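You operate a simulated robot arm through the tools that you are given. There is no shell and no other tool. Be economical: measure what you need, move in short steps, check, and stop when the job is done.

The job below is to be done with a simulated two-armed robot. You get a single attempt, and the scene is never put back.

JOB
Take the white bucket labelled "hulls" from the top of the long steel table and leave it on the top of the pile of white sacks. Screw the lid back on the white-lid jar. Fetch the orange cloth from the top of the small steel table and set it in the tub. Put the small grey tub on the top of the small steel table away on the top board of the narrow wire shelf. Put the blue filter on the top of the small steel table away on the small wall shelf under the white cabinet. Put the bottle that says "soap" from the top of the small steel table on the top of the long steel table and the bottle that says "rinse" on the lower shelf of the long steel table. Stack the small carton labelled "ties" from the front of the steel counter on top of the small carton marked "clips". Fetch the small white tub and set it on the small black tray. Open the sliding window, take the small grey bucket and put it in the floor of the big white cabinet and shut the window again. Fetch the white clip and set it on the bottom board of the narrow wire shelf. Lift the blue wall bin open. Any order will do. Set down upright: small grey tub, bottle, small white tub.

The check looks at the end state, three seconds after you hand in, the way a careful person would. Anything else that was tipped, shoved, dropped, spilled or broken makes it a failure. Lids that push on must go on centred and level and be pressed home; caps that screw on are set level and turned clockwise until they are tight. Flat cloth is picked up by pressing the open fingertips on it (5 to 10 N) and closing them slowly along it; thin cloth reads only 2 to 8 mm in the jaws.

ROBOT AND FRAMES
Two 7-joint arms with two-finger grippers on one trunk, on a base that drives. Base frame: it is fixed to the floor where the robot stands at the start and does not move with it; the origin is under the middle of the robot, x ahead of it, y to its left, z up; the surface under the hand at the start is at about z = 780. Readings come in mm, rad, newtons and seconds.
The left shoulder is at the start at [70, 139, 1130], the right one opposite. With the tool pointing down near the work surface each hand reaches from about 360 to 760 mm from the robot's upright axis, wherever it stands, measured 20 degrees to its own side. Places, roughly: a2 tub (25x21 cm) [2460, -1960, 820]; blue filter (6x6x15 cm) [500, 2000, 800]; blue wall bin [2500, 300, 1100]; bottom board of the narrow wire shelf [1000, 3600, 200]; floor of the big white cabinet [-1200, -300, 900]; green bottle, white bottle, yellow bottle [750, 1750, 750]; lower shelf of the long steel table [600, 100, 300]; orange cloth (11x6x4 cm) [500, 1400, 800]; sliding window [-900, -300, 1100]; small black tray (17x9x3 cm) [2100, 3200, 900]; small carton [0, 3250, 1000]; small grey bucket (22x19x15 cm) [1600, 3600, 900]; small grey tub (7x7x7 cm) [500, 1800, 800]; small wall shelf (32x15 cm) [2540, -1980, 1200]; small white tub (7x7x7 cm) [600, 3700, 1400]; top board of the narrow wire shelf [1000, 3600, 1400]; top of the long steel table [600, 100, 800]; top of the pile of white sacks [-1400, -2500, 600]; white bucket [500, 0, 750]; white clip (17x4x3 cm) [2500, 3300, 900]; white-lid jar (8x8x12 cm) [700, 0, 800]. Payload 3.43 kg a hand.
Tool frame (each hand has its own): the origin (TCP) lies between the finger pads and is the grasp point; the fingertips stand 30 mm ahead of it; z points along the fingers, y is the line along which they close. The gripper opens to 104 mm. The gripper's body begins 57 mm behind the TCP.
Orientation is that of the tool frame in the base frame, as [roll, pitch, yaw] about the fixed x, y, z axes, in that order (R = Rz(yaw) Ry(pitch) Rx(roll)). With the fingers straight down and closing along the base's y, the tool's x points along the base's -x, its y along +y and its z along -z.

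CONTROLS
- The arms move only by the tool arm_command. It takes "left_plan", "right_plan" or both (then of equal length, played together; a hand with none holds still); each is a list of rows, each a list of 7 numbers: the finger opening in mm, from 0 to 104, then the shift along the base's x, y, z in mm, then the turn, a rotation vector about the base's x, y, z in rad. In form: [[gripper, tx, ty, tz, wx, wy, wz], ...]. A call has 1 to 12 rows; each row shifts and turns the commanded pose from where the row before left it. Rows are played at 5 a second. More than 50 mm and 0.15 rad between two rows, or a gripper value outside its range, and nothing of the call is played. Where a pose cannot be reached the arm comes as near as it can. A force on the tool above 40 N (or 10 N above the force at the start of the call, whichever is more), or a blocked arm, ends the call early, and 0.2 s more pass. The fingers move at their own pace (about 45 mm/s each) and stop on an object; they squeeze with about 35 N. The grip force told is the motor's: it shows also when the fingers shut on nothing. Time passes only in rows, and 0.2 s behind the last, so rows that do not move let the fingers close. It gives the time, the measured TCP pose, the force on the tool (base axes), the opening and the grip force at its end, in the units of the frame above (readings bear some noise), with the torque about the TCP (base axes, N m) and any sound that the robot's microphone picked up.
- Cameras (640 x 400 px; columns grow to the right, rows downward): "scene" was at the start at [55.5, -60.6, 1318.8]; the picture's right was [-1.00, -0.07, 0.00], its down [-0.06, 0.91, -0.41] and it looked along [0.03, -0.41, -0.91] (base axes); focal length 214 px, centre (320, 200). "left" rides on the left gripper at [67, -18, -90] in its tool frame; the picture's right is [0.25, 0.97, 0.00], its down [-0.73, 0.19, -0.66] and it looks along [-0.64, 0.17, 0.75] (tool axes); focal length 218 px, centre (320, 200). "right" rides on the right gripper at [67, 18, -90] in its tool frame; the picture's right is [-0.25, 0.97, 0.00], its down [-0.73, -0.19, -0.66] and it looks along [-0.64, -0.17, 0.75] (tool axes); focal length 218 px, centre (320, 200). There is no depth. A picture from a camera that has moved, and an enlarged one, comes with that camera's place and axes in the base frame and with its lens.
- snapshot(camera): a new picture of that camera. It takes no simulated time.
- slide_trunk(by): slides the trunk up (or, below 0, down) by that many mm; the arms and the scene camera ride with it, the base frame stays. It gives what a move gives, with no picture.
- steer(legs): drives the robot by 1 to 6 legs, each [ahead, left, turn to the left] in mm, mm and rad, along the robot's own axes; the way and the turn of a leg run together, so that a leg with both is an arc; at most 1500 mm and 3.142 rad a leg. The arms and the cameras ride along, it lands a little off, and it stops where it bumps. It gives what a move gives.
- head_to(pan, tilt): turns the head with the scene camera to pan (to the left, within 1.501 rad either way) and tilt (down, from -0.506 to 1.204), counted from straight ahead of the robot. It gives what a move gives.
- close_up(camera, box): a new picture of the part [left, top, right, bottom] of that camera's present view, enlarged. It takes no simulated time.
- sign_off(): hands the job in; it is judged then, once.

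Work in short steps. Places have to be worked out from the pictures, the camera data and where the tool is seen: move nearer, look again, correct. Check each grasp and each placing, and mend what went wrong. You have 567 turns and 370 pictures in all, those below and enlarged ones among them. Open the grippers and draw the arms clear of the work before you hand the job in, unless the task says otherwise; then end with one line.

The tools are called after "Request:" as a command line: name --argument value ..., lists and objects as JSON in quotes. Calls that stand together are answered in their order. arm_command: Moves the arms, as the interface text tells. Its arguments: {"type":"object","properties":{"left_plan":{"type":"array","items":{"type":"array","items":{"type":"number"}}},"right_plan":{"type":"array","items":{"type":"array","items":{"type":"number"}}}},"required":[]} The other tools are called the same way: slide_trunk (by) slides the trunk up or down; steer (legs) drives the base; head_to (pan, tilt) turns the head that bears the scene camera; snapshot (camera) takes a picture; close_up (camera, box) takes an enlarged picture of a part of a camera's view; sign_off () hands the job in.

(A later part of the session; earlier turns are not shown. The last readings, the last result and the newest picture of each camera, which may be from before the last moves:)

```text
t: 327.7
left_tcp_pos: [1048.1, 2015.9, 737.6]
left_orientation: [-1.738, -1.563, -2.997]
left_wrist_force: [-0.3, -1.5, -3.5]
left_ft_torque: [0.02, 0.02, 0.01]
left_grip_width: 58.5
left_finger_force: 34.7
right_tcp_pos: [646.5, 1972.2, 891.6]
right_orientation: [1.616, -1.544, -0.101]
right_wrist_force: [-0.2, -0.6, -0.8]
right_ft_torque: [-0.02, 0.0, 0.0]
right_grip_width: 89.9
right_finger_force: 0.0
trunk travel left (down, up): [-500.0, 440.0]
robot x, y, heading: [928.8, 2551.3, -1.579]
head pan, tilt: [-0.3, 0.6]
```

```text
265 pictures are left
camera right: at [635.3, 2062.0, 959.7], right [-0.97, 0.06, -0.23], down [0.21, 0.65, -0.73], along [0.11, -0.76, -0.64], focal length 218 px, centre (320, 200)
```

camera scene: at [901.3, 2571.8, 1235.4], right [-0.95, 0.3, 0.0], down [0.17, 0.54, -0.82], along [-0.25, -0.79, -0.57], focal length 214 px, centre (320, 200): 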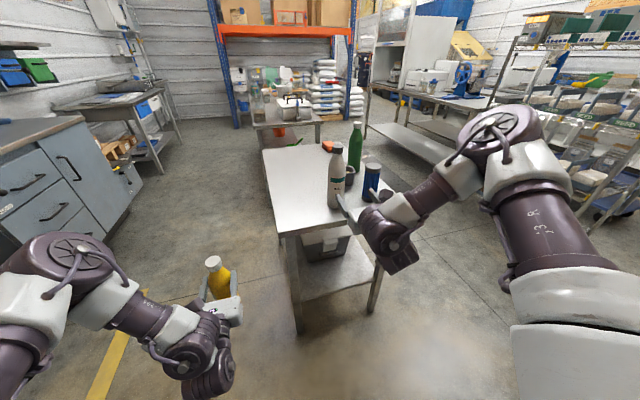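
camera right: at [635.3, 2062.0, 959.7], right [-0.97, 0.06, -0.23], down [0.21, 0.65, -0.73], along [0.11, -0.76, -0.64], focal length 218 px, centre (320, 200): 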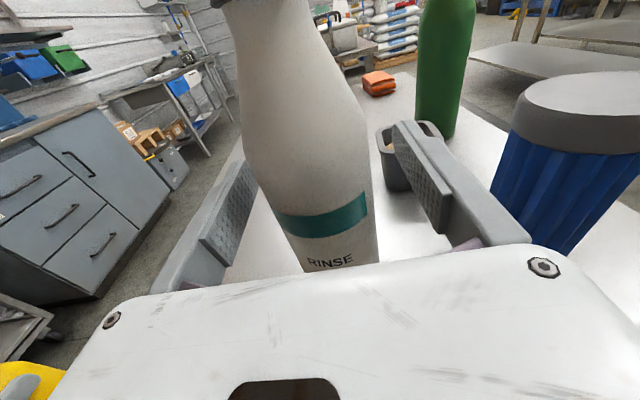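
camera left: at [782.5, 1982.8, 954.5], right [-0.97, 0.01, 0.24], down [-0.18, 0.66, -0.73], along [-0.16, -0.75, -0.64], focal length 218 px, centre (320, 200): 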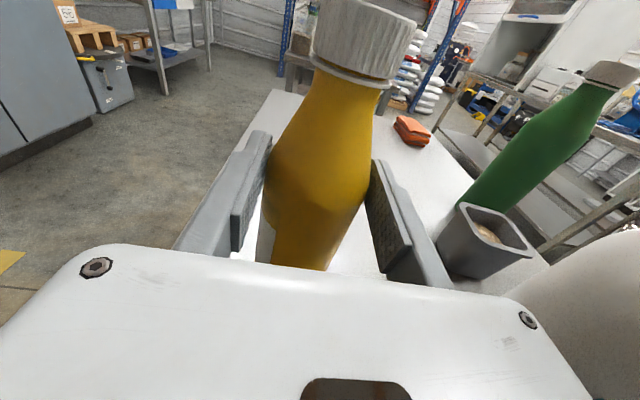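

Bottle is between the fingers; close.

Request:
arm_command --right_plan '[[80, 4, 0, 0, 0, 0, 0], [60, 0, 0, 0, 0, 0, 0], [45, 0, 0, 0, 0, 0, 0], [45, 0, 0, 0, 0, 0, 0], [45, 0, 0, 0, 0, 0, 0]]'

Request:
slide_trunk --by 80

Request:
snapshot --camera "right"

```text
t: 328.9
left_tcp_pos: [1046.4, 2016.1, 736.7]
left_orientation: [-1.656, -1.56, -3.079]
left_wrist_force: [-0.5, 1.2, -3.6]
left_ft_torque: [0.08, 0.04, 0.01]
left_grip_width: 58.4
left_finger_force: 35.1
right_tcp_pos: [648.9, 1973.4, 892.5]
right_orientation: [1.555, -1.547, -0.044]
right_wrist_force: [0.0, -2.1, 1.3]
right_ft_torque: [-0.28, -0.14, -0.02]
right_grip_width: 60.9
right_finger_force: 35.3
trunk travel left (down, up): [-500.0, 440.0]
robot x, y, heading: [925.4, 2554.4, -1.581]
head pan, tilt: [-0.3, 0.6]
```

```text
t: 330.0
left_tcp_pos: [1047.2, 2016.2, 816.6]
left_orientation: [-1.756, -1.561, -2.981]
left_wrist_force: [0.0, -0.4, -3.2]
left_ft_torque: [0.07, 0.01, 0.01]
left_grip_width: 58.5
left_finger_force: 34.3
right_tcp_pos: [649.4, 1971.8, 971.1]
right_orientation: [1.625, -1.545, -0.115]
right_wrist_force: [-0.6, 0.3, -3.7]
right_ft_torque: [0.09, -0.02, 0.01]
right_grip_width: 60.6
right_finger_force: 34.9
trunk travel left (down, up): [-580.0, 360.0]
robot x, y, heading: [925.9, 2548.3, -1.579]
head pan, tilt: [-0.3, 0.6]
```

```text
264 pictures are left
camera right: at [638.5, 2062.4, 1039.4], right [-0.97, 0.06, -0.23], down [0.21, 0.65, -0.73], along [0.11, -0.76, -0.64], focal length 218 px, centre (320, 200)
```

right: 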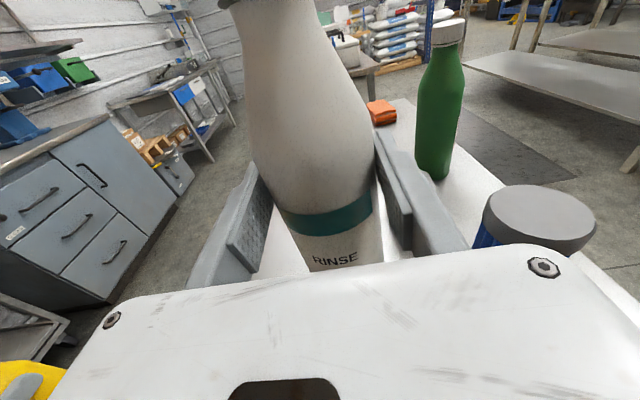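

Both bottles held. Raise the right hand 80 mm relative to the left so it clears table objects later.

Request:
arm_command --right_plan '[[40, 0, 0, 20, 0, 0, 0], [40, 0, 0, 20, 0, 0, 0], [40, 0, 0, 20, 0, 0, 0], [40, 0, 0, 20, 0, 0, 0], [40, 0, 0, 0, 0, 0, 0]]'

Request:
snapshot --camera "right"

```text
t: 331.2
left_tcp_pos: [1048.7, 2016.5, 816.5]
left_orientation: [-1.755, -1.562, -2.978]
left_wrist_force: [-0.1, 1.1, -3.8]
left_ft_torque: [0.05, 0.02, -0.01]
left_grip_width: 58.6
left_finger_force: 35.0
right_tcp_pos: [653.9, 1978.4, 1051.7]
right_orientation: [1.573, -1.545, -0.062]
right_wrist_force: [0.9, 0.0, -4.5]
right_ft_torque: [0.04, -0.05, -0.02]
right_grip_width: 60.6
right_finger_force: 35.3
right hand out of reach, approached as far as the arm can: row 4
trunk travel left (down, up): [-580.0, 360.0]
robot x, y, heading: [927.9, 2554.2, -1.578]
head pan, tilt: [-0.3, 0.6]
```

```text
263 pictures are left
camera right: at [642.8, 2067.2, 1119.5], right [-0.97, 0.06, -0.23], down [0.21, 0.65, -0.73], along [0.1, -0.76, -0.64], focal length 218 px, centre (320, 200)
```

right: 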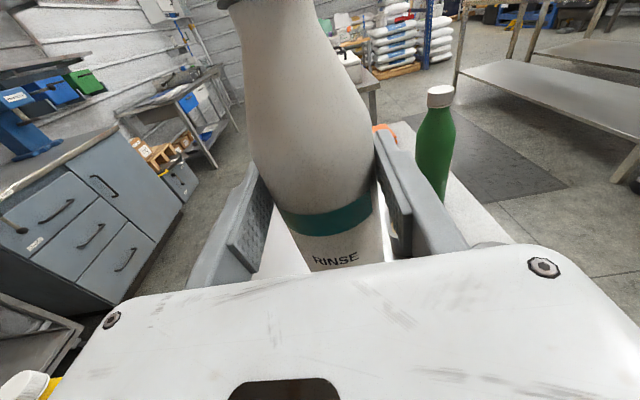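

Raise trunk 250 mm for clearance and drive around to the long table front.

Request:
slide_trunk --by 250

Request:
steer --legs '[[-100, 0, 0], [0, -1178, 0], [350, 0, 0], [0, 0, 1.575], [0, -1200, 0]]'

Request:
head_to --pan -0.3 --tilt 0.6

Request:
snapshot --camera "scene"

```text
t: 333.8
left_tcp_pos: [1048.3, 2016.0, 1067.0]
left_orientation: [-1.722, -1.562, -3.012]
left_wrist_force: [-0.7, 0.0, -3.4]
left_ft_torque: [0.06, -0.02, -0.01]
left_grip_width: 58.4
left_finger_force: 35.1
right_tcp_pos: [655.1, 1978.0, 1302.9]
right_orientation: [1.548, -1.546, -0.038]
right_wrist_force: [-0.6, 0.2, -5.1]
right_ft_torque: [0.06, -0.03, 0.02]
right_grip_width: 60.4
right_finger_force: 34.8
trunk travel left (down, up): [-830.0, 110.0]
robot x, y, heading: [931.2, 2551.3, -1.577]
head pan, tilt: [-0.3, 0.6]
```

```text
t: 351.9
left_tcp_pos: [366.4, 1246.2, 1067.1]
left_orientation: [-1.712, -1.562, -1.363]
left_wrist_force: [0.7, -0.1, -3.3]
left_ft_torque: [-0.02, 0.06, 0.01]
left_grip_width: 58.3
left_finger_force: 35.1
right_tcp_pos: [436.8, 858.8, 1302.4]
right_orientation: [1.54, -1.545, 1.633]
right_wrist_force: [0.6, 0.5, -4.6]
right_ft_torque: [-0.02, 0.06, -0.03]
right_grip_width: 60.3
right_finger_force: 34.9
trunk travel left (down, up): [-830.0, 110.0]
robot x, y, heading: [-156.2, 1075.9, 0.08]
head pan, tilt: [-0.3, 0.6]
```

```text
t: 352.5
left_tcp_pos: [366.3, 1247.4, 1066.9]
left_orientation: [-1.764, -1.562, -1.31]
left_wrist_force: [-0.7, 0.0, -2.7]
left_ft_torque: [0.02, 0.07, -0.02]
left_grip_width: 58.4
left_finger_force: 35.2
right_tcp_pos: [439.2, 858.3, 1302.2]
right_orientation: [1.562, -1.546, 1.61]
right_wrist_force: [-1.1, -0.3, -4.1]
right_ft_torque: [0.0, 0.07, 0.02]
right_grip_width: 60.4
right_finger_force: 34.6
trunk travel left (down, up): [-830.0, 110.0]
robot x, y, heading: [-155.4, 1077.1, 0.08]
head pan, tilt: [-0.3, 0.6]
```

```text
262 pictures are left
camera scene: at [-18.2, 1062.3, 1565.4], right [-0.22, -0.98, 0.0], down [-0.55, 0.12, -0.82], along [0.81, -0.18, -0.57], focal length 214 px, centre (320, 200)
```

scene: 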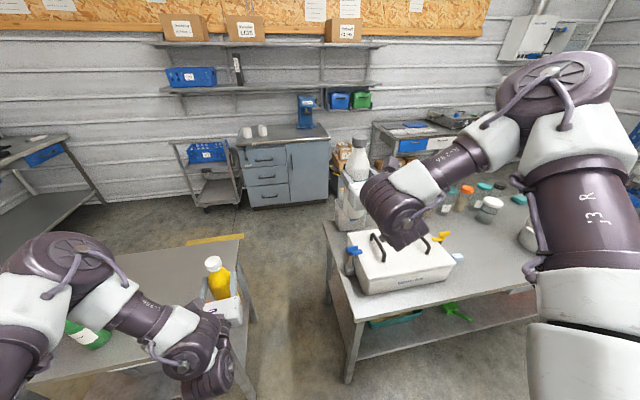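

Request:
steer --legs '[[0, -1135, -0.08], [100, 0, 0]]'

Request:
snapshot --camera "scene"

```text
t: 359.1
left_tcp_pos: [530.9, 60.3, 1068.5]
left_orientation: [-1.413, -1.56, -1.722]
left_wrist_force: [-0.3, -0.4, -3.7]
left_ft_torque: [-0.02, 0.07, 0.0]
left_grip_width: 58.5
left_finger_force: 35.0
right_tcp_pos: [580.4, -330.5, 1304.5]
right_orientation: [1.41, -1.546, 1.7]
right_wrist_force: [-0.1, 0.0, -3.4]
right_ft_torque: [0.03, 0.09, -0.04]
right_grip_width: 60.5
right_finger_force: 35.0
trunk travel left (down, up): [-830.0, 110.0]
robot x, y, heading: [2.0, -74.8, 0.025]
head pan, tilt: [-0.3, 0.6]
```

```text
261 pictures are left
camera scene: at [134.4, -99.9, 1565.9], right [-0.27, -0.96, 0.0], down [-0.54, 0.16, -0.83], along [0.79, -0.23, -0.56], focal length 214 px, centre (320, 200)
```

scene: 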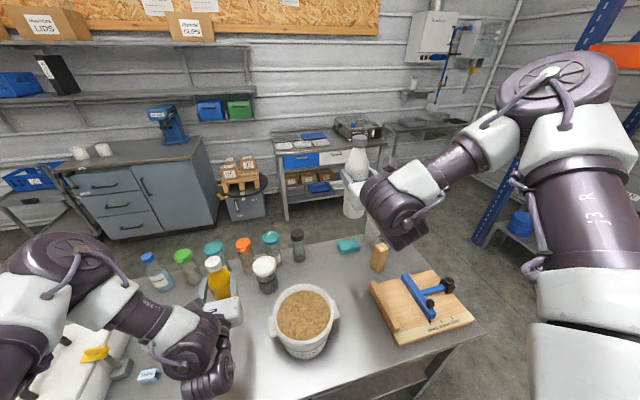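

Soap hovers over free table space at (531,60). Lower the trunk and set it down.

Request:
slide_trunk --by -170

Request:
close_up --camera "scene" --box '[120, 180, 360, 380]'

```text
t: 361.1
left_tcp_pos: [533.3, 61.1, 902.1]
left_orientation: [-0.584, -1.56, -2.55]
left_wrist_force: [7.1, 4.1, 32.5]
left_ft_torque: [-0.19, -0.91, 0.07]
left_grip_width: 59.2
left_finger_force: 35.3
right_tcp_pos: [580.3, -330.6, 1134.3]
right_orientation: [1.445, -1.546, 1.664]
right_wrist_force: [-0.9, 0.5, -5.2]
right_ft_torque: [0.0, 0.07, 0.0]
right_grip_width: 60.7
right_finger_force: 35.1
trunk travel left (down, up): [-660.0, 280.0]
robot x, y, heading: [1.9, -75.6, 0.028]
head pan, tilt: [-0.3, 0.6]
```

```text
2.00 times, centred on (240, 280) of scene
camera zoom: at [136.0, -99.6, 1396.1], right [-0.27, -0.96, 0.0], down [-0.54, 0.16, -0.83], along [0.79, -0.23, -0.56], focal length 429 px, centre (480, 40)
```

zoom: 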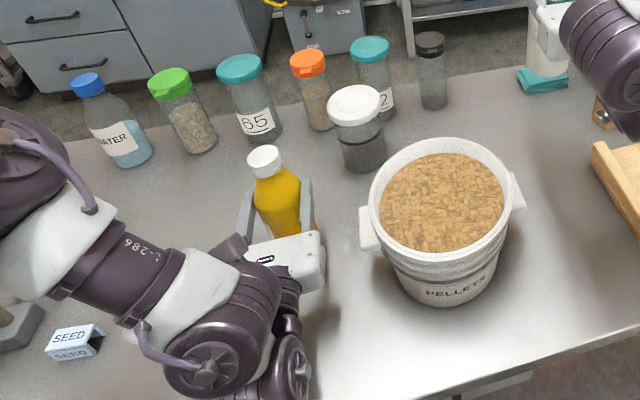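

It is resting on the table (upward 32 N). Raise 2 mm, then open.

Request:
arm_command --left_plan '[[40, 0, 0, 2, 0, 0, 0], [40, 0, 0, 2, 0, 0, 0], [40, 0, 0, 0, 0, 0, 0]]'

Request:
snapshot --camera "left"

```text
t: 361.9
left_tcp_pos: [530.4, 61.7, 900.4]
left_orientation: [-1.553, -1.563, -1.584]
left_wrist_force: [6.4, 2.7, 17.5]
left_ft_torque: [-0.16, -0.85, 0.14]
left_grip_width: 58.7
left_finger_force: 35.2
right_tcp_pos: [581.9, -330.9, 1134.5]
right_orientation: [1.487, -1.546, 1.622]
right_wrist_force: [-0.7, 0.1, -3.9]
right_ft_torque: [0.04, 0.09, -0.02]
right_grip_width: 60.6
right_finger_force: 35.0
trunk travel left (down, up): [-660.0, 280.0]
robot x, y, heading: [2.1, -76.7, 0.018]
head pan, tilt: [-0.3, 0.6]
```

```text
259 pictures are left
camera left: at [441.1, 77.5, 967.9], right [0.0, -0.97, 0.24], down [-0.66, -0.19, -0.73], along [0.75, -0.16, -0.64], focal length 218 px, centre (320, 200)
```

left: 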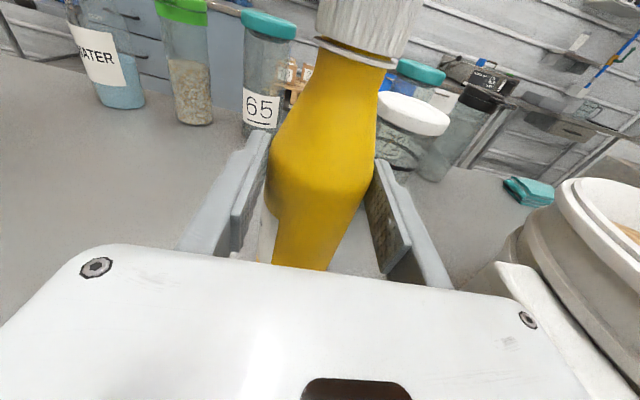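

Request:
arm_command --left_plan '[[40, 0, 0, 3, 0, 0, 0], [60, 0, 0, 0, 0, 0, 0], [80, 0, 0, 0, 0, 0, 0], [92, 0, 0, 0, 0, 0, 0], [92, 0, 0, 0, 0, 0, 0]]'

Request:
snapshot --camera "left"

```text
t: 363.1
left_tcp_pos: [532.5, 61.9, 904.2]
left_orientation: [-1.733, -1.562, -1.402]
left_wrist_force: [-0.1, -0.6, 0.8]
left_ft_torque: [0.01, -0.02, -0.01]
left_grip_width: 92.1
left_finger_force: 0.0
right_tcp_pos: [581.7, -331.2, 1132.4]
right_orientation: [1.528, -1.544, 1.583]
right_wrist_force: [0.6, 0.1, -3.8]
right_ft_torque: [0.01, 0.08, 0.03]
right_grip_width: 60.3
right_finger_force: 34.6
trunk travel left (down, up): [-660.0, 280.0]
robot x, y, heading: [-0.4, -76.8, 0.024]
head pan, tilt: [-0.3, 0.6]
```

```text
258 pictures are left
camera left: at [442.6, 77.4, 970.9], right [0.01, -0.97, 0.24], down [-0.66, -0.19, -0.73], along [0.75, -0.16, -0.64], focal length 218 px, centre (320, 200)
```

left: 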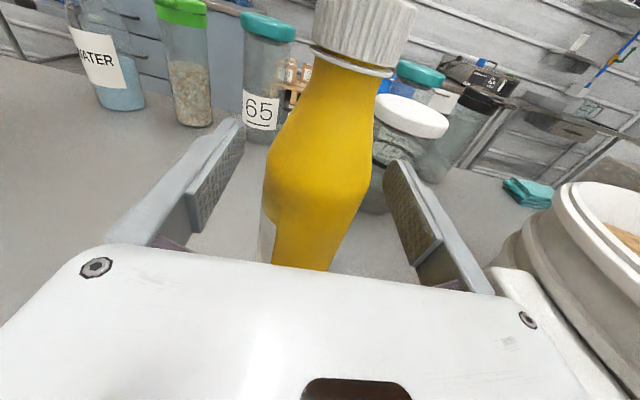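

Soap stands upright. Back out 350 mm and look at the lower shelf.

Request:
steer --legs '[[-400, 0, -0.024]]'

Request:
head_to --pan -0.1 --tilt 0.7

Request:
snapshot --camera "scene"

```text
t: 365.5
left_tcp_pos: [139.5, 42.1, 904.9]
left_orientation: [-1.732, -1.561, -1.434]
left_wrist_force: [-0.4, 0.3, 0.0]
left_ft_torque: [0.02, 0.0, -0.01]
left_grip_width: 92.1
left_finger_force: 0.0
right_tcp_pos: [176.0, -351.0, 1132.9]
right_orientation: [1.541, -1.546, 1.537]
right_wrist_force: [0.3, -0.2, -5.0]
right_ft_torque: [-0.02, 0.02, 0.0]
right_grip_width: 60.4
right_finger_force: 34.8
trunk travel left (down, up): [-660.0, 280.0]
robot x, y, heading: [-395.8, -78.2, -0.007]
head pan, tilt: [-0.3, 0.6]
```

```text
t: 366.3
left_tcp_pos: [138.7, 41.5, 905.4]
left_orientation: [-1.665, -1.563, -1.504]
left_wrist_force: [0.1, -0.2, 0.3]
left_ft_torque: [0.03, -0.03, 0.01]
left_grip_width: 91.9
left_finger_force: 0.1
right_tcp_pos: [174.9, -351.3, 1132.5]
right_orientation: [1.527, -1.545, 1.552]
right_wrist_force: [-0.3, -1.3, -4.9]
right_ft_torque: [0.02, 0.13, -0.03]
right_grip_width: 60.7
right_finger_force: 35.2
trunk travel left (down, up): [-660.0, 280.0]
robot x, y, heading: [-396.3, -77.3, -0.007]
head pan, tilt: [-0.099, 0.7]
```

```text
257 pictures are left
camera scene: at [-260.9, -88.9, 1386.9], right [-0.11, -0.99, 0.0], down [-0.64, 0.07, -0.76], along [0.76, -0.08, -0.64], focal length 214 px, centre (320, 200)
```

scene: 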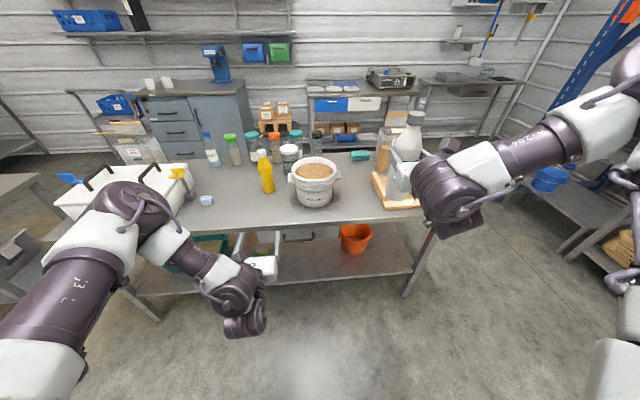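

I'll raise the left hand out of the way (to shoulder height) and lower the right relative, then look under the table.

Request:
arm_command --left_plan '[[60, 0, 0, 25, 0, 0, 0], [60, 0, 0, 25, 0, 0, 0], [60, 0, 0, 25, 0, 0, 0], [60, 0, 0, 25, 0, 0, 0], [60, 0, 0, 25, 0, 0, 0], [60, 0, 0, 25, 0, 0, 0], [60, 0, 0, 25, 0, 0, 0], [60, 0, 0, 25, 0, 0, 0]]' --right_plan '[[40, 0, 0, -10, 0, 0, 0], [40, 0, 0, -10, 0, 0, 0], [40, 0, 0, -10, 0, 0, 0], [40, 0, 0, -10, 0, 0, 0], [40, 0, 0, -10, 0, 0, 0], [40, 0, 0, -10, 0, 0, 0], [40, 0, 0, -10, 0, 0, 0], [40, 0, 0, -10, 0, 0, 0]]'

Request:
slide_trunk --by -400

Request:
head_to --pan -0.1 --tilt 0.5

Request:
snapshot --camera "scene"

```text
t: 368.1
left_tcp_pos: [139.7, 43.0, 1103.8]
left_orientation: [-1.706, -1.559, -1.462]
left_wrist_force: [-0.5, 0.4, 0.3]
left_ft_torque: [-0.01, 0.0, 0.02]
left_grip_width: 59.9
left_finger_force: 0.2
right_tcp_pos: [175.6, -350.8, 1052.2]
right_orientation: [1.548, -1.544, 1.529]
right_wrist_force: [0.6, 0.6, -4.5]
right_ft_torque: [0.0, 0.07, -0.03]
right_grip_width: 60.6
right_finger_force: 34.9
trunk travel left (down, up): [-660.0, 280.0]
robot x, y, heading: [-397.5, -77.3, -0.009]
head pan, tilt: [-0.099, 0.7]
```

```text
t: 371.9
left_tcp_pos: [140.2, 41.7, 704.2]
left_orientation: [-1.69, -1.562, -1.476]
left_wrist_force: [0.4, -0.9, 0.1]
left_ft_torque: [0.07, 0.0, -0.01]
left_grip_width: 60.1
left_finger_force: 0.1
right_tcp_pos: [173.6, -350.5, 651.2]
right_orientation: [1.53, -1.547, 1.55]
right_wrist_force: [0.0, -0.5, -4.5]
right_ft_torque: [0.01, 0.1, 0.01]
right_grip_width: 60.5
right_finger_force: 35.1
trunk travel left (down, up): [-260.0, 680.0]
robot x, y, heading: [-396.7, -74.6, -0.006]
head pan, tilt: [-0.099, 0.7]
```

```text
t: 372.6
left_tcp_pos: [139.1, 43.2, 704.2]
left_orientation: [-1.708, -1.562, -1.46]
left_wrist_force: [0.3, -1.1, -0.1]
left_ft_torque: [0.02, -0.01, -0.01]
left_grip_width: 60.0
left_finger_force: 0.0
right_tcp_pos: [174.3, -351.4, 652.3]
right_orientation: [1.538, -1.546, 1.54]
right_wrist_force: [-0.4, 1.1, -4.2]
right_ft_torque: [0.01, 0.13, -0.01]
right_grip_width: 60.6
right_finger_force: 35.2
trunk travel left (down, up): [-260.0, 680.0]
robot x, y, heading: [-399.1, -74.0, -0.005]
head pan, tilt: [-0.099, 0.499]
```

```text
256 pictures are left
camera scene: at [-254.8, -89.4, 1004.5], right [-0.11, -0.99, 0.0], down [-0.48, 0.05, -0.88], along [0.87, -0.09, -0.48], focal length 214 px, centre (320, 200)
```

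scene: 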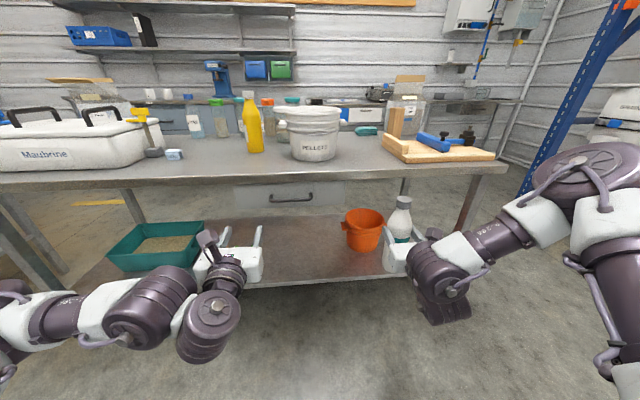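

Free shelf spot at about (450, −160) left of the orange bucket. Strafe 187 mm left, lower trunk 230 mm.

Request:
steer --legs '[[0, 187, 0.005]]'

Request:
slide_trunk --by -225

Request:
snapshot --camera "right"

Request:
snapshot --camera "scene"

```text
t: 374.2
left_tcp_pos: [137.6, 242.0, 704.8]
left_orientation: [-1.71, -1.561, -1.443]
left_wrist_force: [-0.4, 0.1, -0.1]
left_ft_torque: [0.01, -0.02, 0.01]
left_grip_width: 60.0
left_finger_force: 0.0
right_tcp_pos: [178.3, -150.2, 652.4]
right_orientation: [1.536, -1.543, 1.557]
right_wrist_force: [-0.4, 0.8, -3.5]
right_ft_torque: [0.04, 0.1, 0.0]
right_grip_width: 60.6
right_finger_force: 34.7
trunk travel left (down, up): [-260.0, 680.0]
robot x, y, heading: [-399.4, 113.7, 0.003]
head pan, tilt: [-0.099, 0.499]
```

```text
t: 376.6
left_tcp_pos: [137.5, 241.1, 480.0]
left_orientation: [-1.694, -1.564, -1.459]
left_wrist_force: [-0.4, 0.8, -0.6]
left_ft_torque: [-0.01, -0.05, -0.02]
left_grip_width: 60.0
left_finger_force: 0.1
right_tcp_pos: [178.4, -151.4, 428.7]
right_orientation: [1.538, -1.547, 1.553]
right_wrist_force: [-0.2, 0.4, -4.2]
right_ft_torque: [-0.02, 0.07, 0.01]
right_grip_width: 60.5
right_finger_force: 35.0
trunk travel left (down, up): [-35.0, 905.0]
robot x, y, heading: [-396.4, 113.0, 0.008]
head pan, tilt: [-0.099, 0.499]
```

```text
255 pictures are left
camera right: at [87.1, -163.6, 494.5], right [-0.05, -0.97, -0.23], down [-0.65, 0.2, -0.73], along [0.76, 0.11, -0.64], focal length 218 px, centre (320, 200)
```

right: 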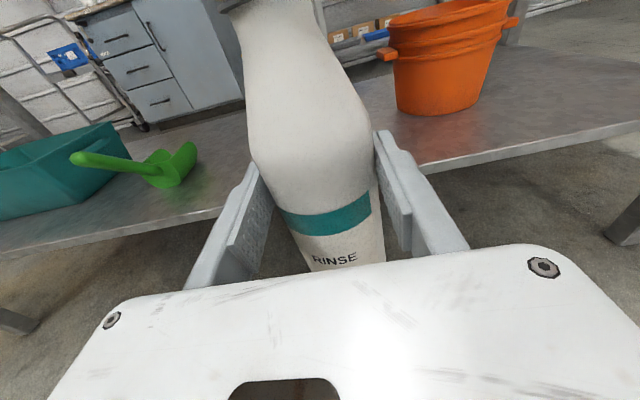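

```text
254 pictures are left
camera scene: at [-254.5, 104.2, 779.6], right [-0.09, -1.0, 0.0], down [-0.48, 0.05, -0.88], along [0.87, -0.08, -0.48], focal length 214 px, centre (320, 200)
```

scene: 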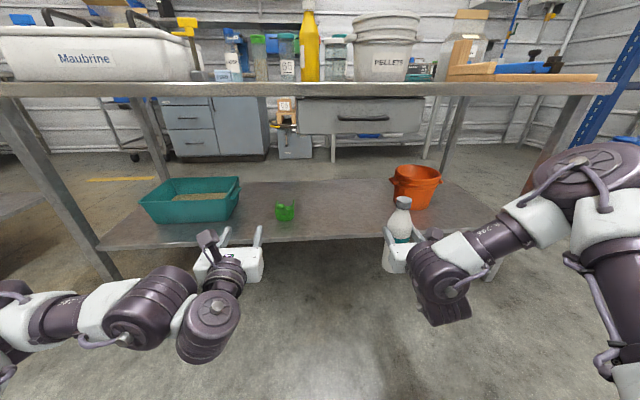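

Shelf at z≈278. Drive ahead 275 mm, then lower.

Request:
steer --legs '[[275, 0, -0.008]]'

Request:
slide_trunk --by -25

Request:
snapshot --camera "right"

Request:
snapshot --camera "scene"

```text
t: 378.5
left_tcp_pos: [413.7, 239.6, 480.1]
left_orientation: [-1.646, -1.562, -1.512]
left_wrist_force: [-0.5, -0.3, 0.1]
left_ft_torque: [0.03, 0.01, -0.03]
left_grip_width: 60.0
left_finger_force: 0.0
right_tcp_pos: [452.1, -153.6, 428.5]
right_orientation: [1.505, -1.547, 1.586]
right_wrist_force: [0.5, -0.8, 1.1]
right_ft_torque: [0.02, 0.15, 0.01]
right_grip_width: 60.2
right_finger_force: 35.0
trunk travel left (down, up): [-35.0, 905.0]
robot x, y, heading: [-120.5, 113.9, -0.0]
head pan, tilt: [-0.099, 0.499]
```

```text
t: 379.1
left_tcp_pos: [414.2, 240.2, 462.0]
left_orientation: [-1.556, -1.563, -1.602]
left_wrist_force: [-1.1, -0.7, -0.2]
left_ft_torque: [0.0, 0.02, -0.01]
left_grip_width: 60.0
left_finger_force: 0.2
right_tcp_pos: [453.7, -150.7, 418.1]
right_orientation: [0.752, -1.537, 2.342]
right_wrist_force: [-2.4, 0.6, 15.6]
right_ft_torque: [0.13, 1.3, 0.01]
right_grip_width: 60.3
right_finger_force: 35.2
trunk travel left (down, up): [-16.0, 924.0]
robot x, y, heading: [-120.4, 115.1, 0.001]
head pan, tilt: [-0.099, 0.499]
stopped: the force on the tool passed its limit at 63 N (the readings are from after the stop); the commanded pose is now the measured one
```

```text
253 pictures are left
camera right: at [361.3, -163.2, 483.0], right [-0.04, -0.97, -0.23], down [-0.63, 0.2, -0.75], along [0.78, 0.11, -0.62], focal length 218 px, centre (320, 200)
```

right: 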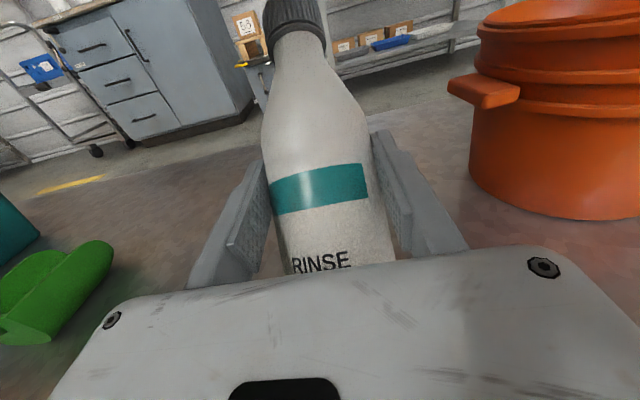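

```text
252 pictures are left
camera scene: at [19.9, 104.9, 760.9], right [-0.1, -1.0, 0.0], down [-0.48, 0.05, -0.88], along [0.87, -0.09, -0.48], focal length 214 px, centre (320, 200)
```

scene: 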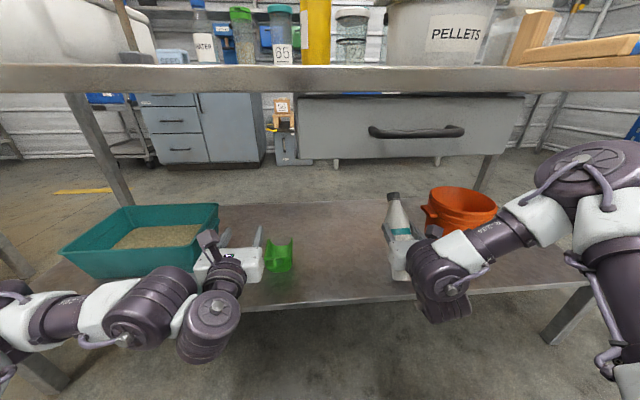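

Contact made. Zoom in to judge whether the bottle is upright.

Request:
close_up --camera "scene" --box '[340, 170, 500, 330]'

Request:
close_up --camera "left" --box '[0, 0, 640, 400]'

```text
2.50 times, centred on (420, 250) of scene
camera zoom: at [19.9, 104.9, 760.9], right [-0.1, -1.0, 0.0], down [-0.48, 0.05, -0.88], along [0.87, -0.09, -0.48], focal length 536 px, centre (70, 75)
```

zoom: 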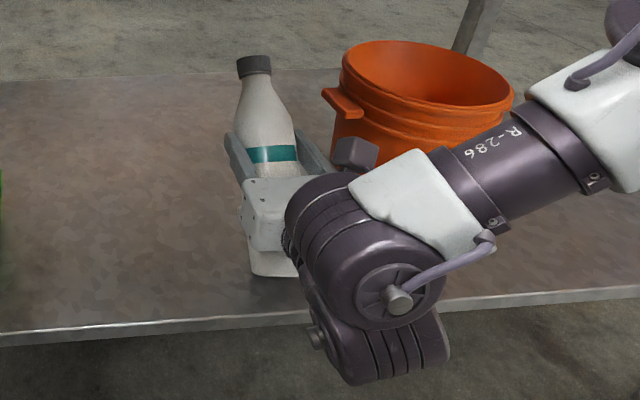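

```text
1.00 times, centred on (320, 200) of left (not enlarged: the box is as wide or as high as the picture)
camera zoom: at [323.9, 258.3, 527.7], right [-0.02, -0.97, 0.24], down [-0.66, -0.17, -0.73], along [0.75, -0.17, -0.64], focal length 218 px, centre (320, 200)
```

zoom: 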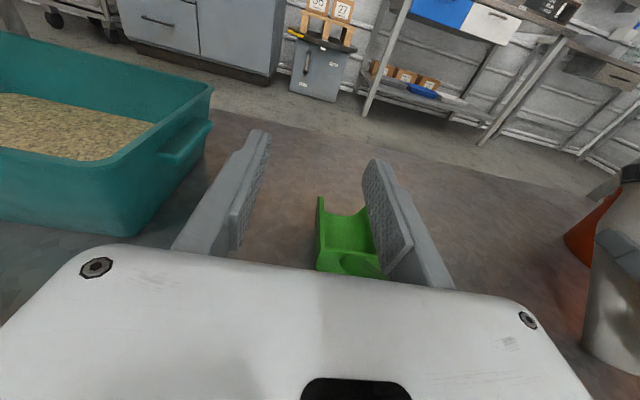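

The bottle pivoted in the grip (top forward) on the shelf edge. I'll pull the hand back while its base is held by the shelf, to pivot it upright again.

Request:
arm_command --right_plan '[[40, 0, 0, -1, 0, 0, 0], [40, -5, 0, 0, 0, 0, 0], [40, -5, 0, 0.5, 0, 0, 0], [40, -5, 0, 1, 0, 0, 0], [40, -5, 0, 1, 0, 0, 0], [40, 0, 0, 0, 0, 0, 0]]'

Request:
close_up --camera "scene" --box '[340, 170, 500, 330]'

Request:
snapshot --camera "right"

```text
t: 380.4
left_tcp_pos: [413.7, 239.1, 461.2]
left_orientation: [-1.592, -1.562, -1.564]
left_wrist_force: [-0.5, 0.4, -0.6]
left_ft_torque: [0.01, -0.01, 0.03]
left_grip_width: 59.8
left_finger_force: 0.1
right_tcp_pos: [434.1, -150.0, 417.2]
right_orientation: [0.942, -1.536, 2.15]
right_wrist_force: [6.6, 0.8, 14.7]
right_ft_torque: [0.18, 0.21, -0.07]
right_grip_width: 60.2
right_finger_force: 34.9
trunk travel left (down, up): [-16.0, 924.0]
robot x, y, heading: [-118.4, 110.4, -0.001]
head pan, tilt: [-0.099, 0.499]
```

```text
2.50 times, centred on (420, 250) of scene
camera zoom: at [20.4, 105.0, 761.1], right [-0.1, -1.0, 0.0], down [-0.48, 0.05, -0.88], along [0.87, -0.09, -0.48], focal length 536 px, centre (70, 75)
```

zoom: 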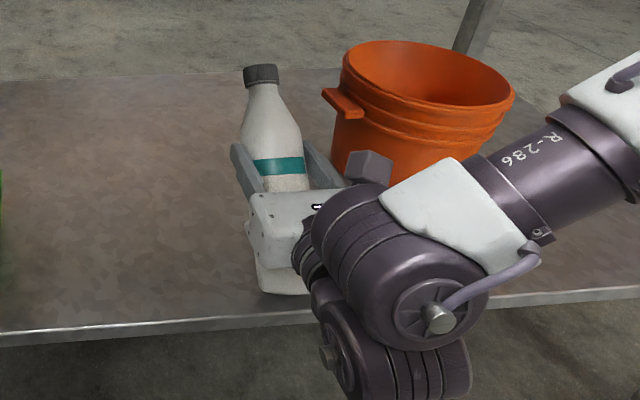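

```text
248 pictures are left
camera right: at [341.8, -162.2, 483.4], right [-0.04, -0.97, -0.23], down [-0.63, 0.2, -0.75], along [0.77, 0.11, -0.63], focal length 218 px, centre (320, 200)
```

right: 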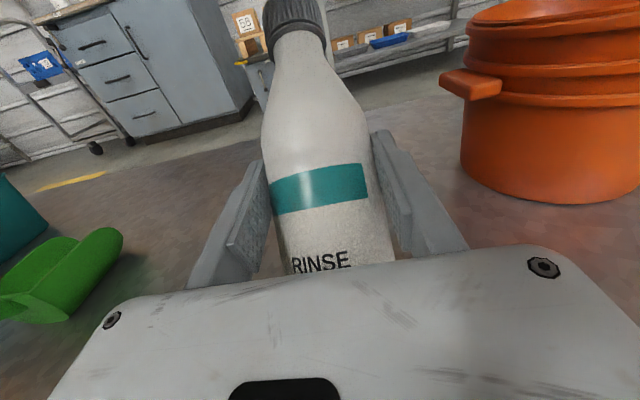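

It just slid. Instead lift, move forward, and tilt the hand up to make the bottle upright.

Request:
arm_command --right_plan '[[40, 0, 0, 15, 0, 0, 0], [40, 0, 0, 15, 0, 0, 0], [40, 10, 0, 5, 0, -0.08, 0], [40, 10, 0, 5, 0, -0.08, 0], [40, 10, 0, 0, 0, -0.08, 0], [40, 10, 0, 0, 0, -0.06, 0], [40, 0, 0, 0, 0, 0, 0]]'

Request:
close_up --camera "scene" --box '[340, 170, 500, 330]'

```text
t: 382.1
left_tcp_pos: [414.4, 239.0, 460.1]
left_orientation: [-1.776, -1.561, -1.381]
left_wrist_force: [0.0, 0.0, -0.8]
left_ft_torque: [-0.02, -0.01, 0.02]
left_grip_width: 59.7
left_finger_force: 0.0
right_tcp_pos: [474.0, -151.5, 458.0]
right_orientation: [0.028, -1.255, 3.059]
right_wrist_force: [0.1, -0.2, -5.0]
right_ft_torque: [0.01, 0.02, 0.01]
right_grip_width: 60.4
right_finger_force: 35.0
trunk travel left (down, up): [-16.0, 924.0]
robot x, y, heading: [-122.2, 115.5, -0.004]
head pan, tilt: [-0.099, 0.499]
```

```text
2.50 times, centred on (420, 250) of scene
camera zoom: at [21.6, 104.3, 760.9], right [-0.1, -1.0, 0.0], down [-0.48, 0.05, -0.88], along [0.87, -0.09, -0.48], focal length 536 px, centre (70, 75)
```

zoom: 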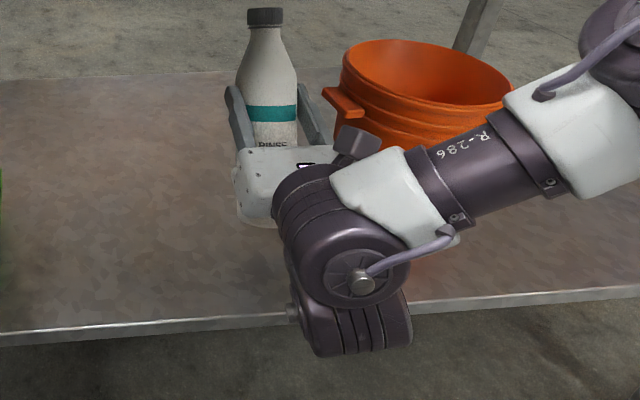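

Still leaning ~16° forward. Tilt another 0.28 rad.

Request:
arm_command --right_plan '[[40, 0, 0, 5, 0, -0.08, 0], [40, 0, 0, 5, 0, -0.08, 0], [40, 0, 0, 0, 0, -0.07, 0], [40, 0, 0, 0, 0, -0.05, 0], [40, 0, 0, 0, 0, 0, 0]]'

Request:
close_up --camera "scene" --box '[340, 150, 500, 310]'

Request:
snapshot --camera "right"

Request:
snapshot --camera "left"

```text
t: 383.2
left_tcp_pos: [413.6, 240.9, 460.5]
left_orientation: [-1.775, -1.558, -1.383]
left_wrist_force: [0.2, -0.2, 0.0]
left_ft_torque: [-0.03, 0.0, 0.0]
left_grip_width: 59.8
left_finger_force: 0.2
right_tcp_pos: [492.8, -151.5, 502.3]
right_orientation: [-0.007, -1.112, 3.085]
right_wrist_force: [0.2, -0.2, -4.2]
right_ft_torque: [0.01, 0.05, -0.02]
right_grip_width: 60.4
right_finger_force: 34.9
right hand out of reach, approached as far as the arm can: row 1, 2, 3
trunk travel left (down, up): [-16.0, 924.0]
robot x, y, heading: [-122.1, 114.3, -0.001]
head pan, tilt: [-0.099, 0.499]
```

```text
2.50 times, centred on (420, 230) of scene
camera zoom: at [21.5, 104.3, 760.9], right [-0.1, -1.0, 0.0], down [-0.48, 0.05, -0.88], along [0.87, -0.09, -0.48], focal length 536 px, centre (70, 125)
```

zoom: 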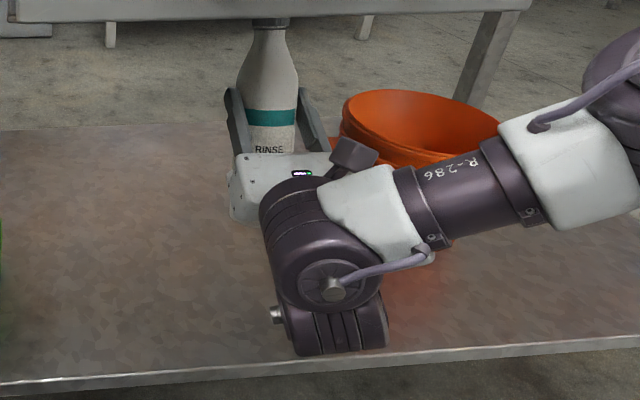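

```text
245 pictures are left
camera right: at [382.3, -162.6, 523.0], right [0.05, -0.97, -0.23], down [-0.25, 0.21, -0.94], along [0.97, 0.11, -0.23], focal length 218 px, centre (320, 200)
```

right: 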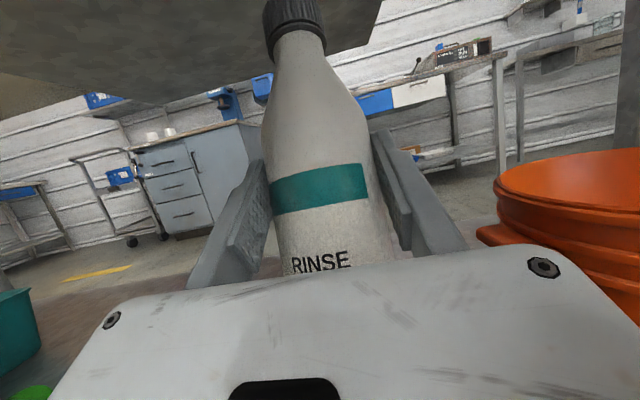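

```text
244 pictures are left
camera left: at [324.9, 258.1, 527.1], right [-0.02, -0.97, 0.24], down [-0.66, -0.17, -0.73], along [0.75, -0.17, -0.64], focal length 218 px, centre (320, 200)
```

left: 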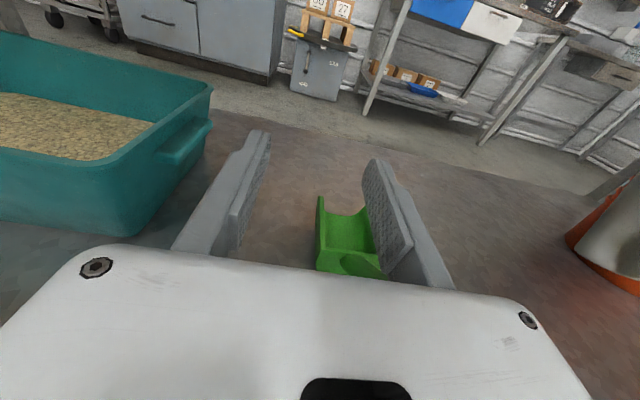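

Rotate the left hand toward the bottle to get a true side view with its camera.

Request:
arm_command --left_plan '[[60, -10, 0, 10, 0, 0, -0.14], [60, -10, 0, 10, 0, 0, -0.14], [60, 0, 0, 0, 0, 0, -0.14], [60, 0, 0, 0, 0, 0, -0.14]]'

Request:
snapshot --camera "left"

```text
t: 384.2
left_tcp_pos: [391.3, 187.4, 453.8]
left_orientation: [1.488, -1.532, 1.196]
left_wrist_force: [0.8, 0.6, -0.5]
left_ft_torque: [-0.02, -0.04, -0.02]
left_grip_width: 60.1
left_finger_force: 0.1
left hand out of reach, approached as far as the arm can: row 1, 2, 3, 4
right_tcp_pos: [493.0, -150.9, 502.8]
right_orientation: [-0.009, -1.112, 3.084]
right_wrist_force: [-0.1, -0.1, -4.8]
right_ft_torque: [0.0, 0.05, 0.03]
right_grip_width: 60.3
right_finger_force: 35.0
trunk travel left (down, up): [-16.0, 924.0]
robot x, y, heading: [-120.1, 113.1, -0.003]
head pan, tilt: [-0.099, 0.499]
```

```text
243 pictures are left
camera left: at [320.4, 245.9, 518.6], right [-0.42, -0.86, 0.29], down [-0.68, 0.09, -0.72], along [0.59, -0.5, -0.63], focal length 218 px, centre (320, 200)
```

left: 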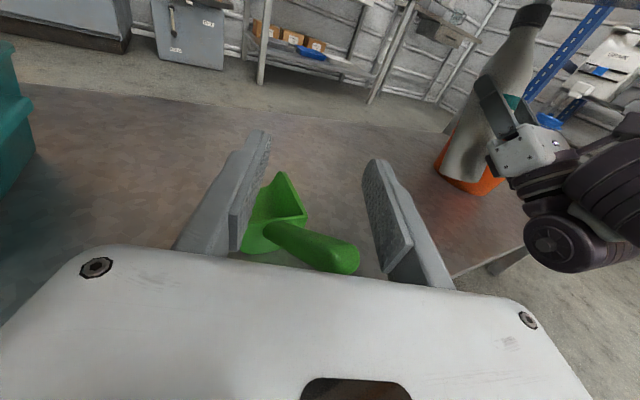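

The bottle still leans ~15–30° forward. I'll back out, level the hand, and use the table's front edge to push the bottle's top back to upright in the grip.

Request:
steer --legs '[[-300, 0, 0]]'

Request:
arm_command --left_plan '[[60, 0, 12, 10, 0, 0, 0.14], [60, 0, 12, 10, 0, 0, 0.14], [60, 0, 12, 10, 0, 0, 0.14], [60, 0, 12, 0, 0, 0, 0.1]]' --right_plan '[[40, -5, 0, -10, 0, 0.12, 0], [40, -5, 0, -10, 0, 0.12, 0], [40, -5, 0, -10, 0, 0.12, 0], [40, -5, 0, 0, 0, 0.1, 0]]'

Request:
slide_trunk --by 230

Request:
snapshot --camera "right"

Request:
snapshot --camera "scene"

```text
t: 386.3
left_tcp_pos: [94.0, 185.8, 453.5]
left_orientation: [1.486, -1.528, 1.194]
left_wrist_force: [0.0, 1.1, -0.8]
left_ft_torque: [0.01, -0.01, 0.0]
left_grip_width: 60.3
left_finger_force: 0.1
right_tcp_pos: [191.6, -154.9, 502.7]
right_orientation: [-0.008, -1.11, 3.08]
right_wrist_force: [0.1, -0.8, -5.3]
right_ft_torque: [0.03, 0.03, 0.01]
right_grip_width: 60.2
right_finger_force: 35.4
trunk travel left (down, up): [-16.0, 924.0]
robot x, y, heading: [-418.9, 118.2, -0.009]
head pan, tilt: [-0.099, 0.499]
```

```text
t: 387.3
left_tcp_pos: [94.7, 221.4, 473.4]
left_orientation: [1.383, -1.525, 1.761]
left_wrist_force: [-0.8, 0.3, -0.4]
left_ft_torque: [0.01, -0.01, -0.03]
left_grip_width: 59.9
left_finger_force: 0.0
left hand out of reach, approached as far as the arm can: row 1, 2
right_tcp_pos: [165.8, -151.6, 470.7]
right_orientation: [1.551, -1.542, 1.522]
right_wrist_force: [0.1, -0.1, -5.0]
right_ft_torque: [0.0, -0.04, 0.02]
right_grip_width: 60.1
right_finger_force: 35.1
right hand out of reach, approached as far as the arm can: row 4
trunk travel left (down, up): [-16.0, 924.0]
robot x, y, heading: [-418.1, 114.0, -0.004]
head pan, tilt: [-0.099, 0.499]
```

```text
t: 389.7
left_tcp_pos: [95.8, 220.1, 702.5]
left_orientation: [1.375, -1.526, 1.767]
left_wrist_force: [0.4, 0.8, 0.0]
left_ft_torque: [-0.01, 0.0, -0.01]
left_grip_width: 60.2
left_finger_force: 0.1
right_tcp_pos: [166.0, -150.7, 701.2]
right_orientation: [1.5, -1.542, 1.574]
right_wrist_force: [0.2, 0.1, -4.3]
right_ft_torque: [-0.02, -0.06, -0.02]
right_grip_width: 60.4
right_finger_force: 34.8
trunk travel left (down, up): [-246.0, 694.0]
robot x, y, heading: [-419.1, 116.8, -0.005]
head pan, tilt: [-0.099, 0.499]
```

```text
242 pictures are left
camera right: at [75.4, -160.8, 767.5], right [-0.07, -0.97, -0.23], down [-0.64, 0.21, -0.74], along [0.76, 0.1, -0.64], focal length 218 px, centre (320, 200)
```

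right: 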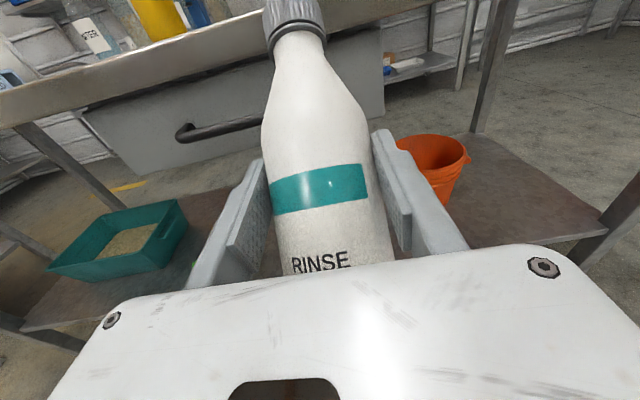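

```text
241 pictures are left
camera scene: at [-277.5, 104.1, 990.8], right [-0.1, -0.99, 0.0], down [-0.48, 0.05, -0.88], along [0.87, -0.09, -0.48], focal length 214 px, centre (320, 200)
```

scene: 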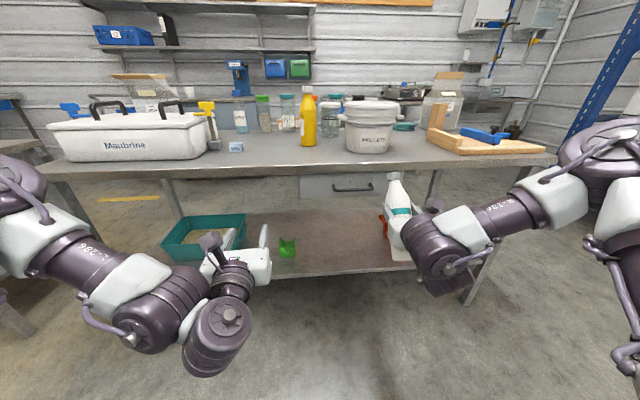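

Request:
close_up --camera "scene" --box '[340, 150, 480, 290]'

```text
2.86 times, centred on (410, 220) of scene
camera zoom: at [-277.5, 104.1, 990.8], right [-0.1, -0.99, 0.0], down [-0.48, 0.05, -0.88], along [0.87, -0.09, -0.48], focal length 613 px, centre (63, 143)
```

zoom: 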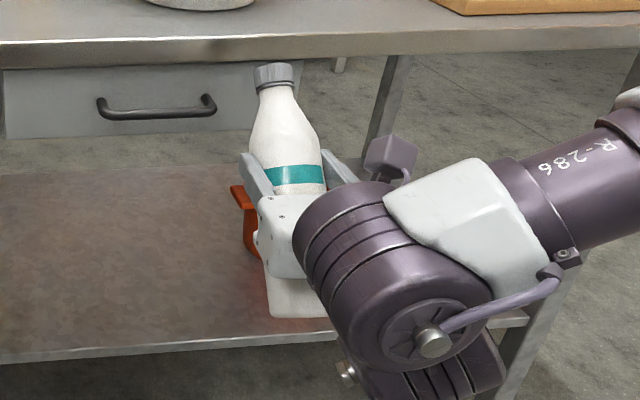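

Bottle leans ~38° forward; cap's at x≈250, z≈765, table edge at x≈323. Approach 60 mm with the base, then push in small steps reading the force.

Request:
steer --legs '[[60, 0, 0]]'

Request:
steer --legs '[[20, 0, 0]]'

Request:
close_up --camera "scene" --box '[340, 150, 480, 290]'

```text
t: 390.7
left_tcp_pos: [154.5, 220.2, 703.1]
left_orientation: [1.385, -1.526, 1.756]
left_wrist_force: [-0.2, -0.5, -0.7]
left_ft_torque: [0.0, 0.0, 0.03]
left_grip_width: 60.1
left_finger_force: 0.0
right_tcp_pos: [226.0, -152.9, 700.4]
right_orientation: [1.48, -1.542, 1.592]
right_wrist_force: [-0.3, 0.0, -3.9]
right_ft_torque: [0.02, -0.04, -0.03]
right_grip_width: 60.2
right_finger_force: 34.8
trunk travel left (down, up): [-246.0, 694.0]
robot x, y, heading: [-364.0, 116.5, -0.007]
head pan, tilt: [-0.099, 0.499]
```

```text
t: 391.5
left_tcp_pos: [176.5, 219.4, 703.1]
left_orientation: [1.39, -1.526, 1.751]
left_wrist_force: [0.9, -0.2, 0.7]
left_ft_torque: [0.0, -0.01, -0.03]
left_grip_width: 59.8
left_finger_force: 0.0
right_tcp_pos: [245.4, -151.9, 700.1]
right_orientation: [1.471, -1.544, 1.6]
right_wrist_force: [-0.2, -1.0, -5.1]
right_ft_torque: [-0.01, -0.07, -0.01]
right_grip_width: 60.2
right_finger_force: 34.7
trunk travel left (down, up): [-246.0, 694.0]
robot x, y, heading: [-342.6, 115.0, -0.005]
head pan, tilt: [-0.099, 0.499]
```

```text
2.86 times, centred on (410, 220) of scene
camera zoom: at [-197.3, 103.2, 990.8], right [-0.11, -0.99, 0.0], down [-0.48, 0.05, -0.88], along [0.87, -0.09, -0.48], focal length 613 px, centre (63, 143)
```

zoom: 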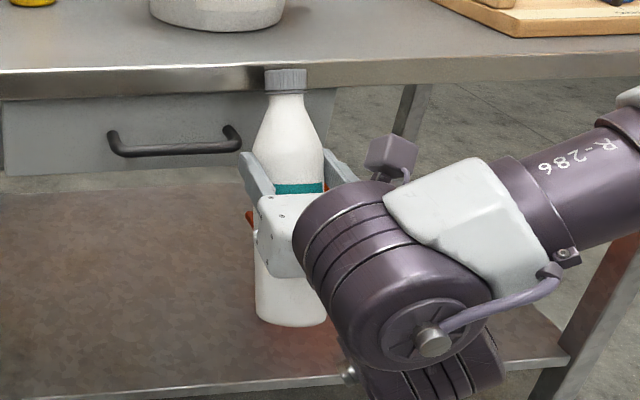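

It rotates back nicely. Continue 20 mm more steps.

Request:
steer --legs '[[20, 0, 0]]'

Request:
close_up --camera "scene" --box '[340, 150, 480, 290]'

```text
t: 392.4
left_tcp_pos: [195.5, 218.9, 702.5]
left_orientation: [1.376, -1.526, 1.764]
left_wrist_force: [-0.2, 0.1, 0.7]
left_ft_torque: [0.0, 0.01, -0.01]
left_grip_width: 59.9
left_finger_force: 0.0
right_tcp_pos: [264.0, -153.2, 698.1]
right_orientation: [1.672, -1.545, 1.402]
right_wrist_force: [0.3, 0.9, -3.5]
right_ft_torque: [0.04, -0.02, -0.02]
right_grip_width: 60.2
right_finger_force: 34.7
trunk travel left (down, up): [-246.0, 694.0]
robot x, y, heading: [-320.6, 112.6, -0.009]
head pan, tilt: [-0.099, 0.499]
stopped in leg 1: the force on the tool passed its limit at 62 N (the readings are from after the stop); the commanded pose is now the measured one
```

```text
2.86 times, centred on (410, 220) of scene
camera zoom: at [-177.8, 103.0, 990.9], right [-0.11, -0.99, 0.0], down [-0.48, 0.05, -0.88], along [0.87, -0.09, -0.48], focal length 613 px, centre (63, 143)
```

zoom: 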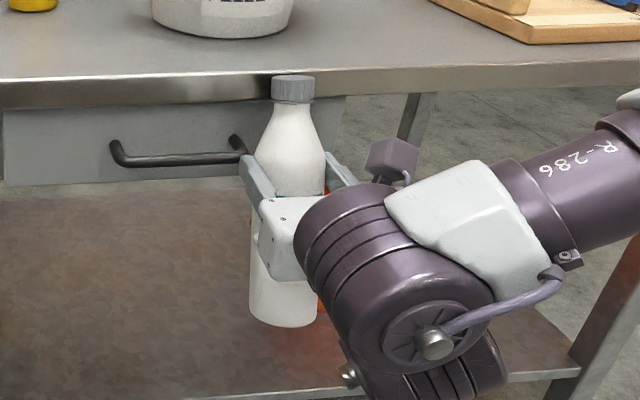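

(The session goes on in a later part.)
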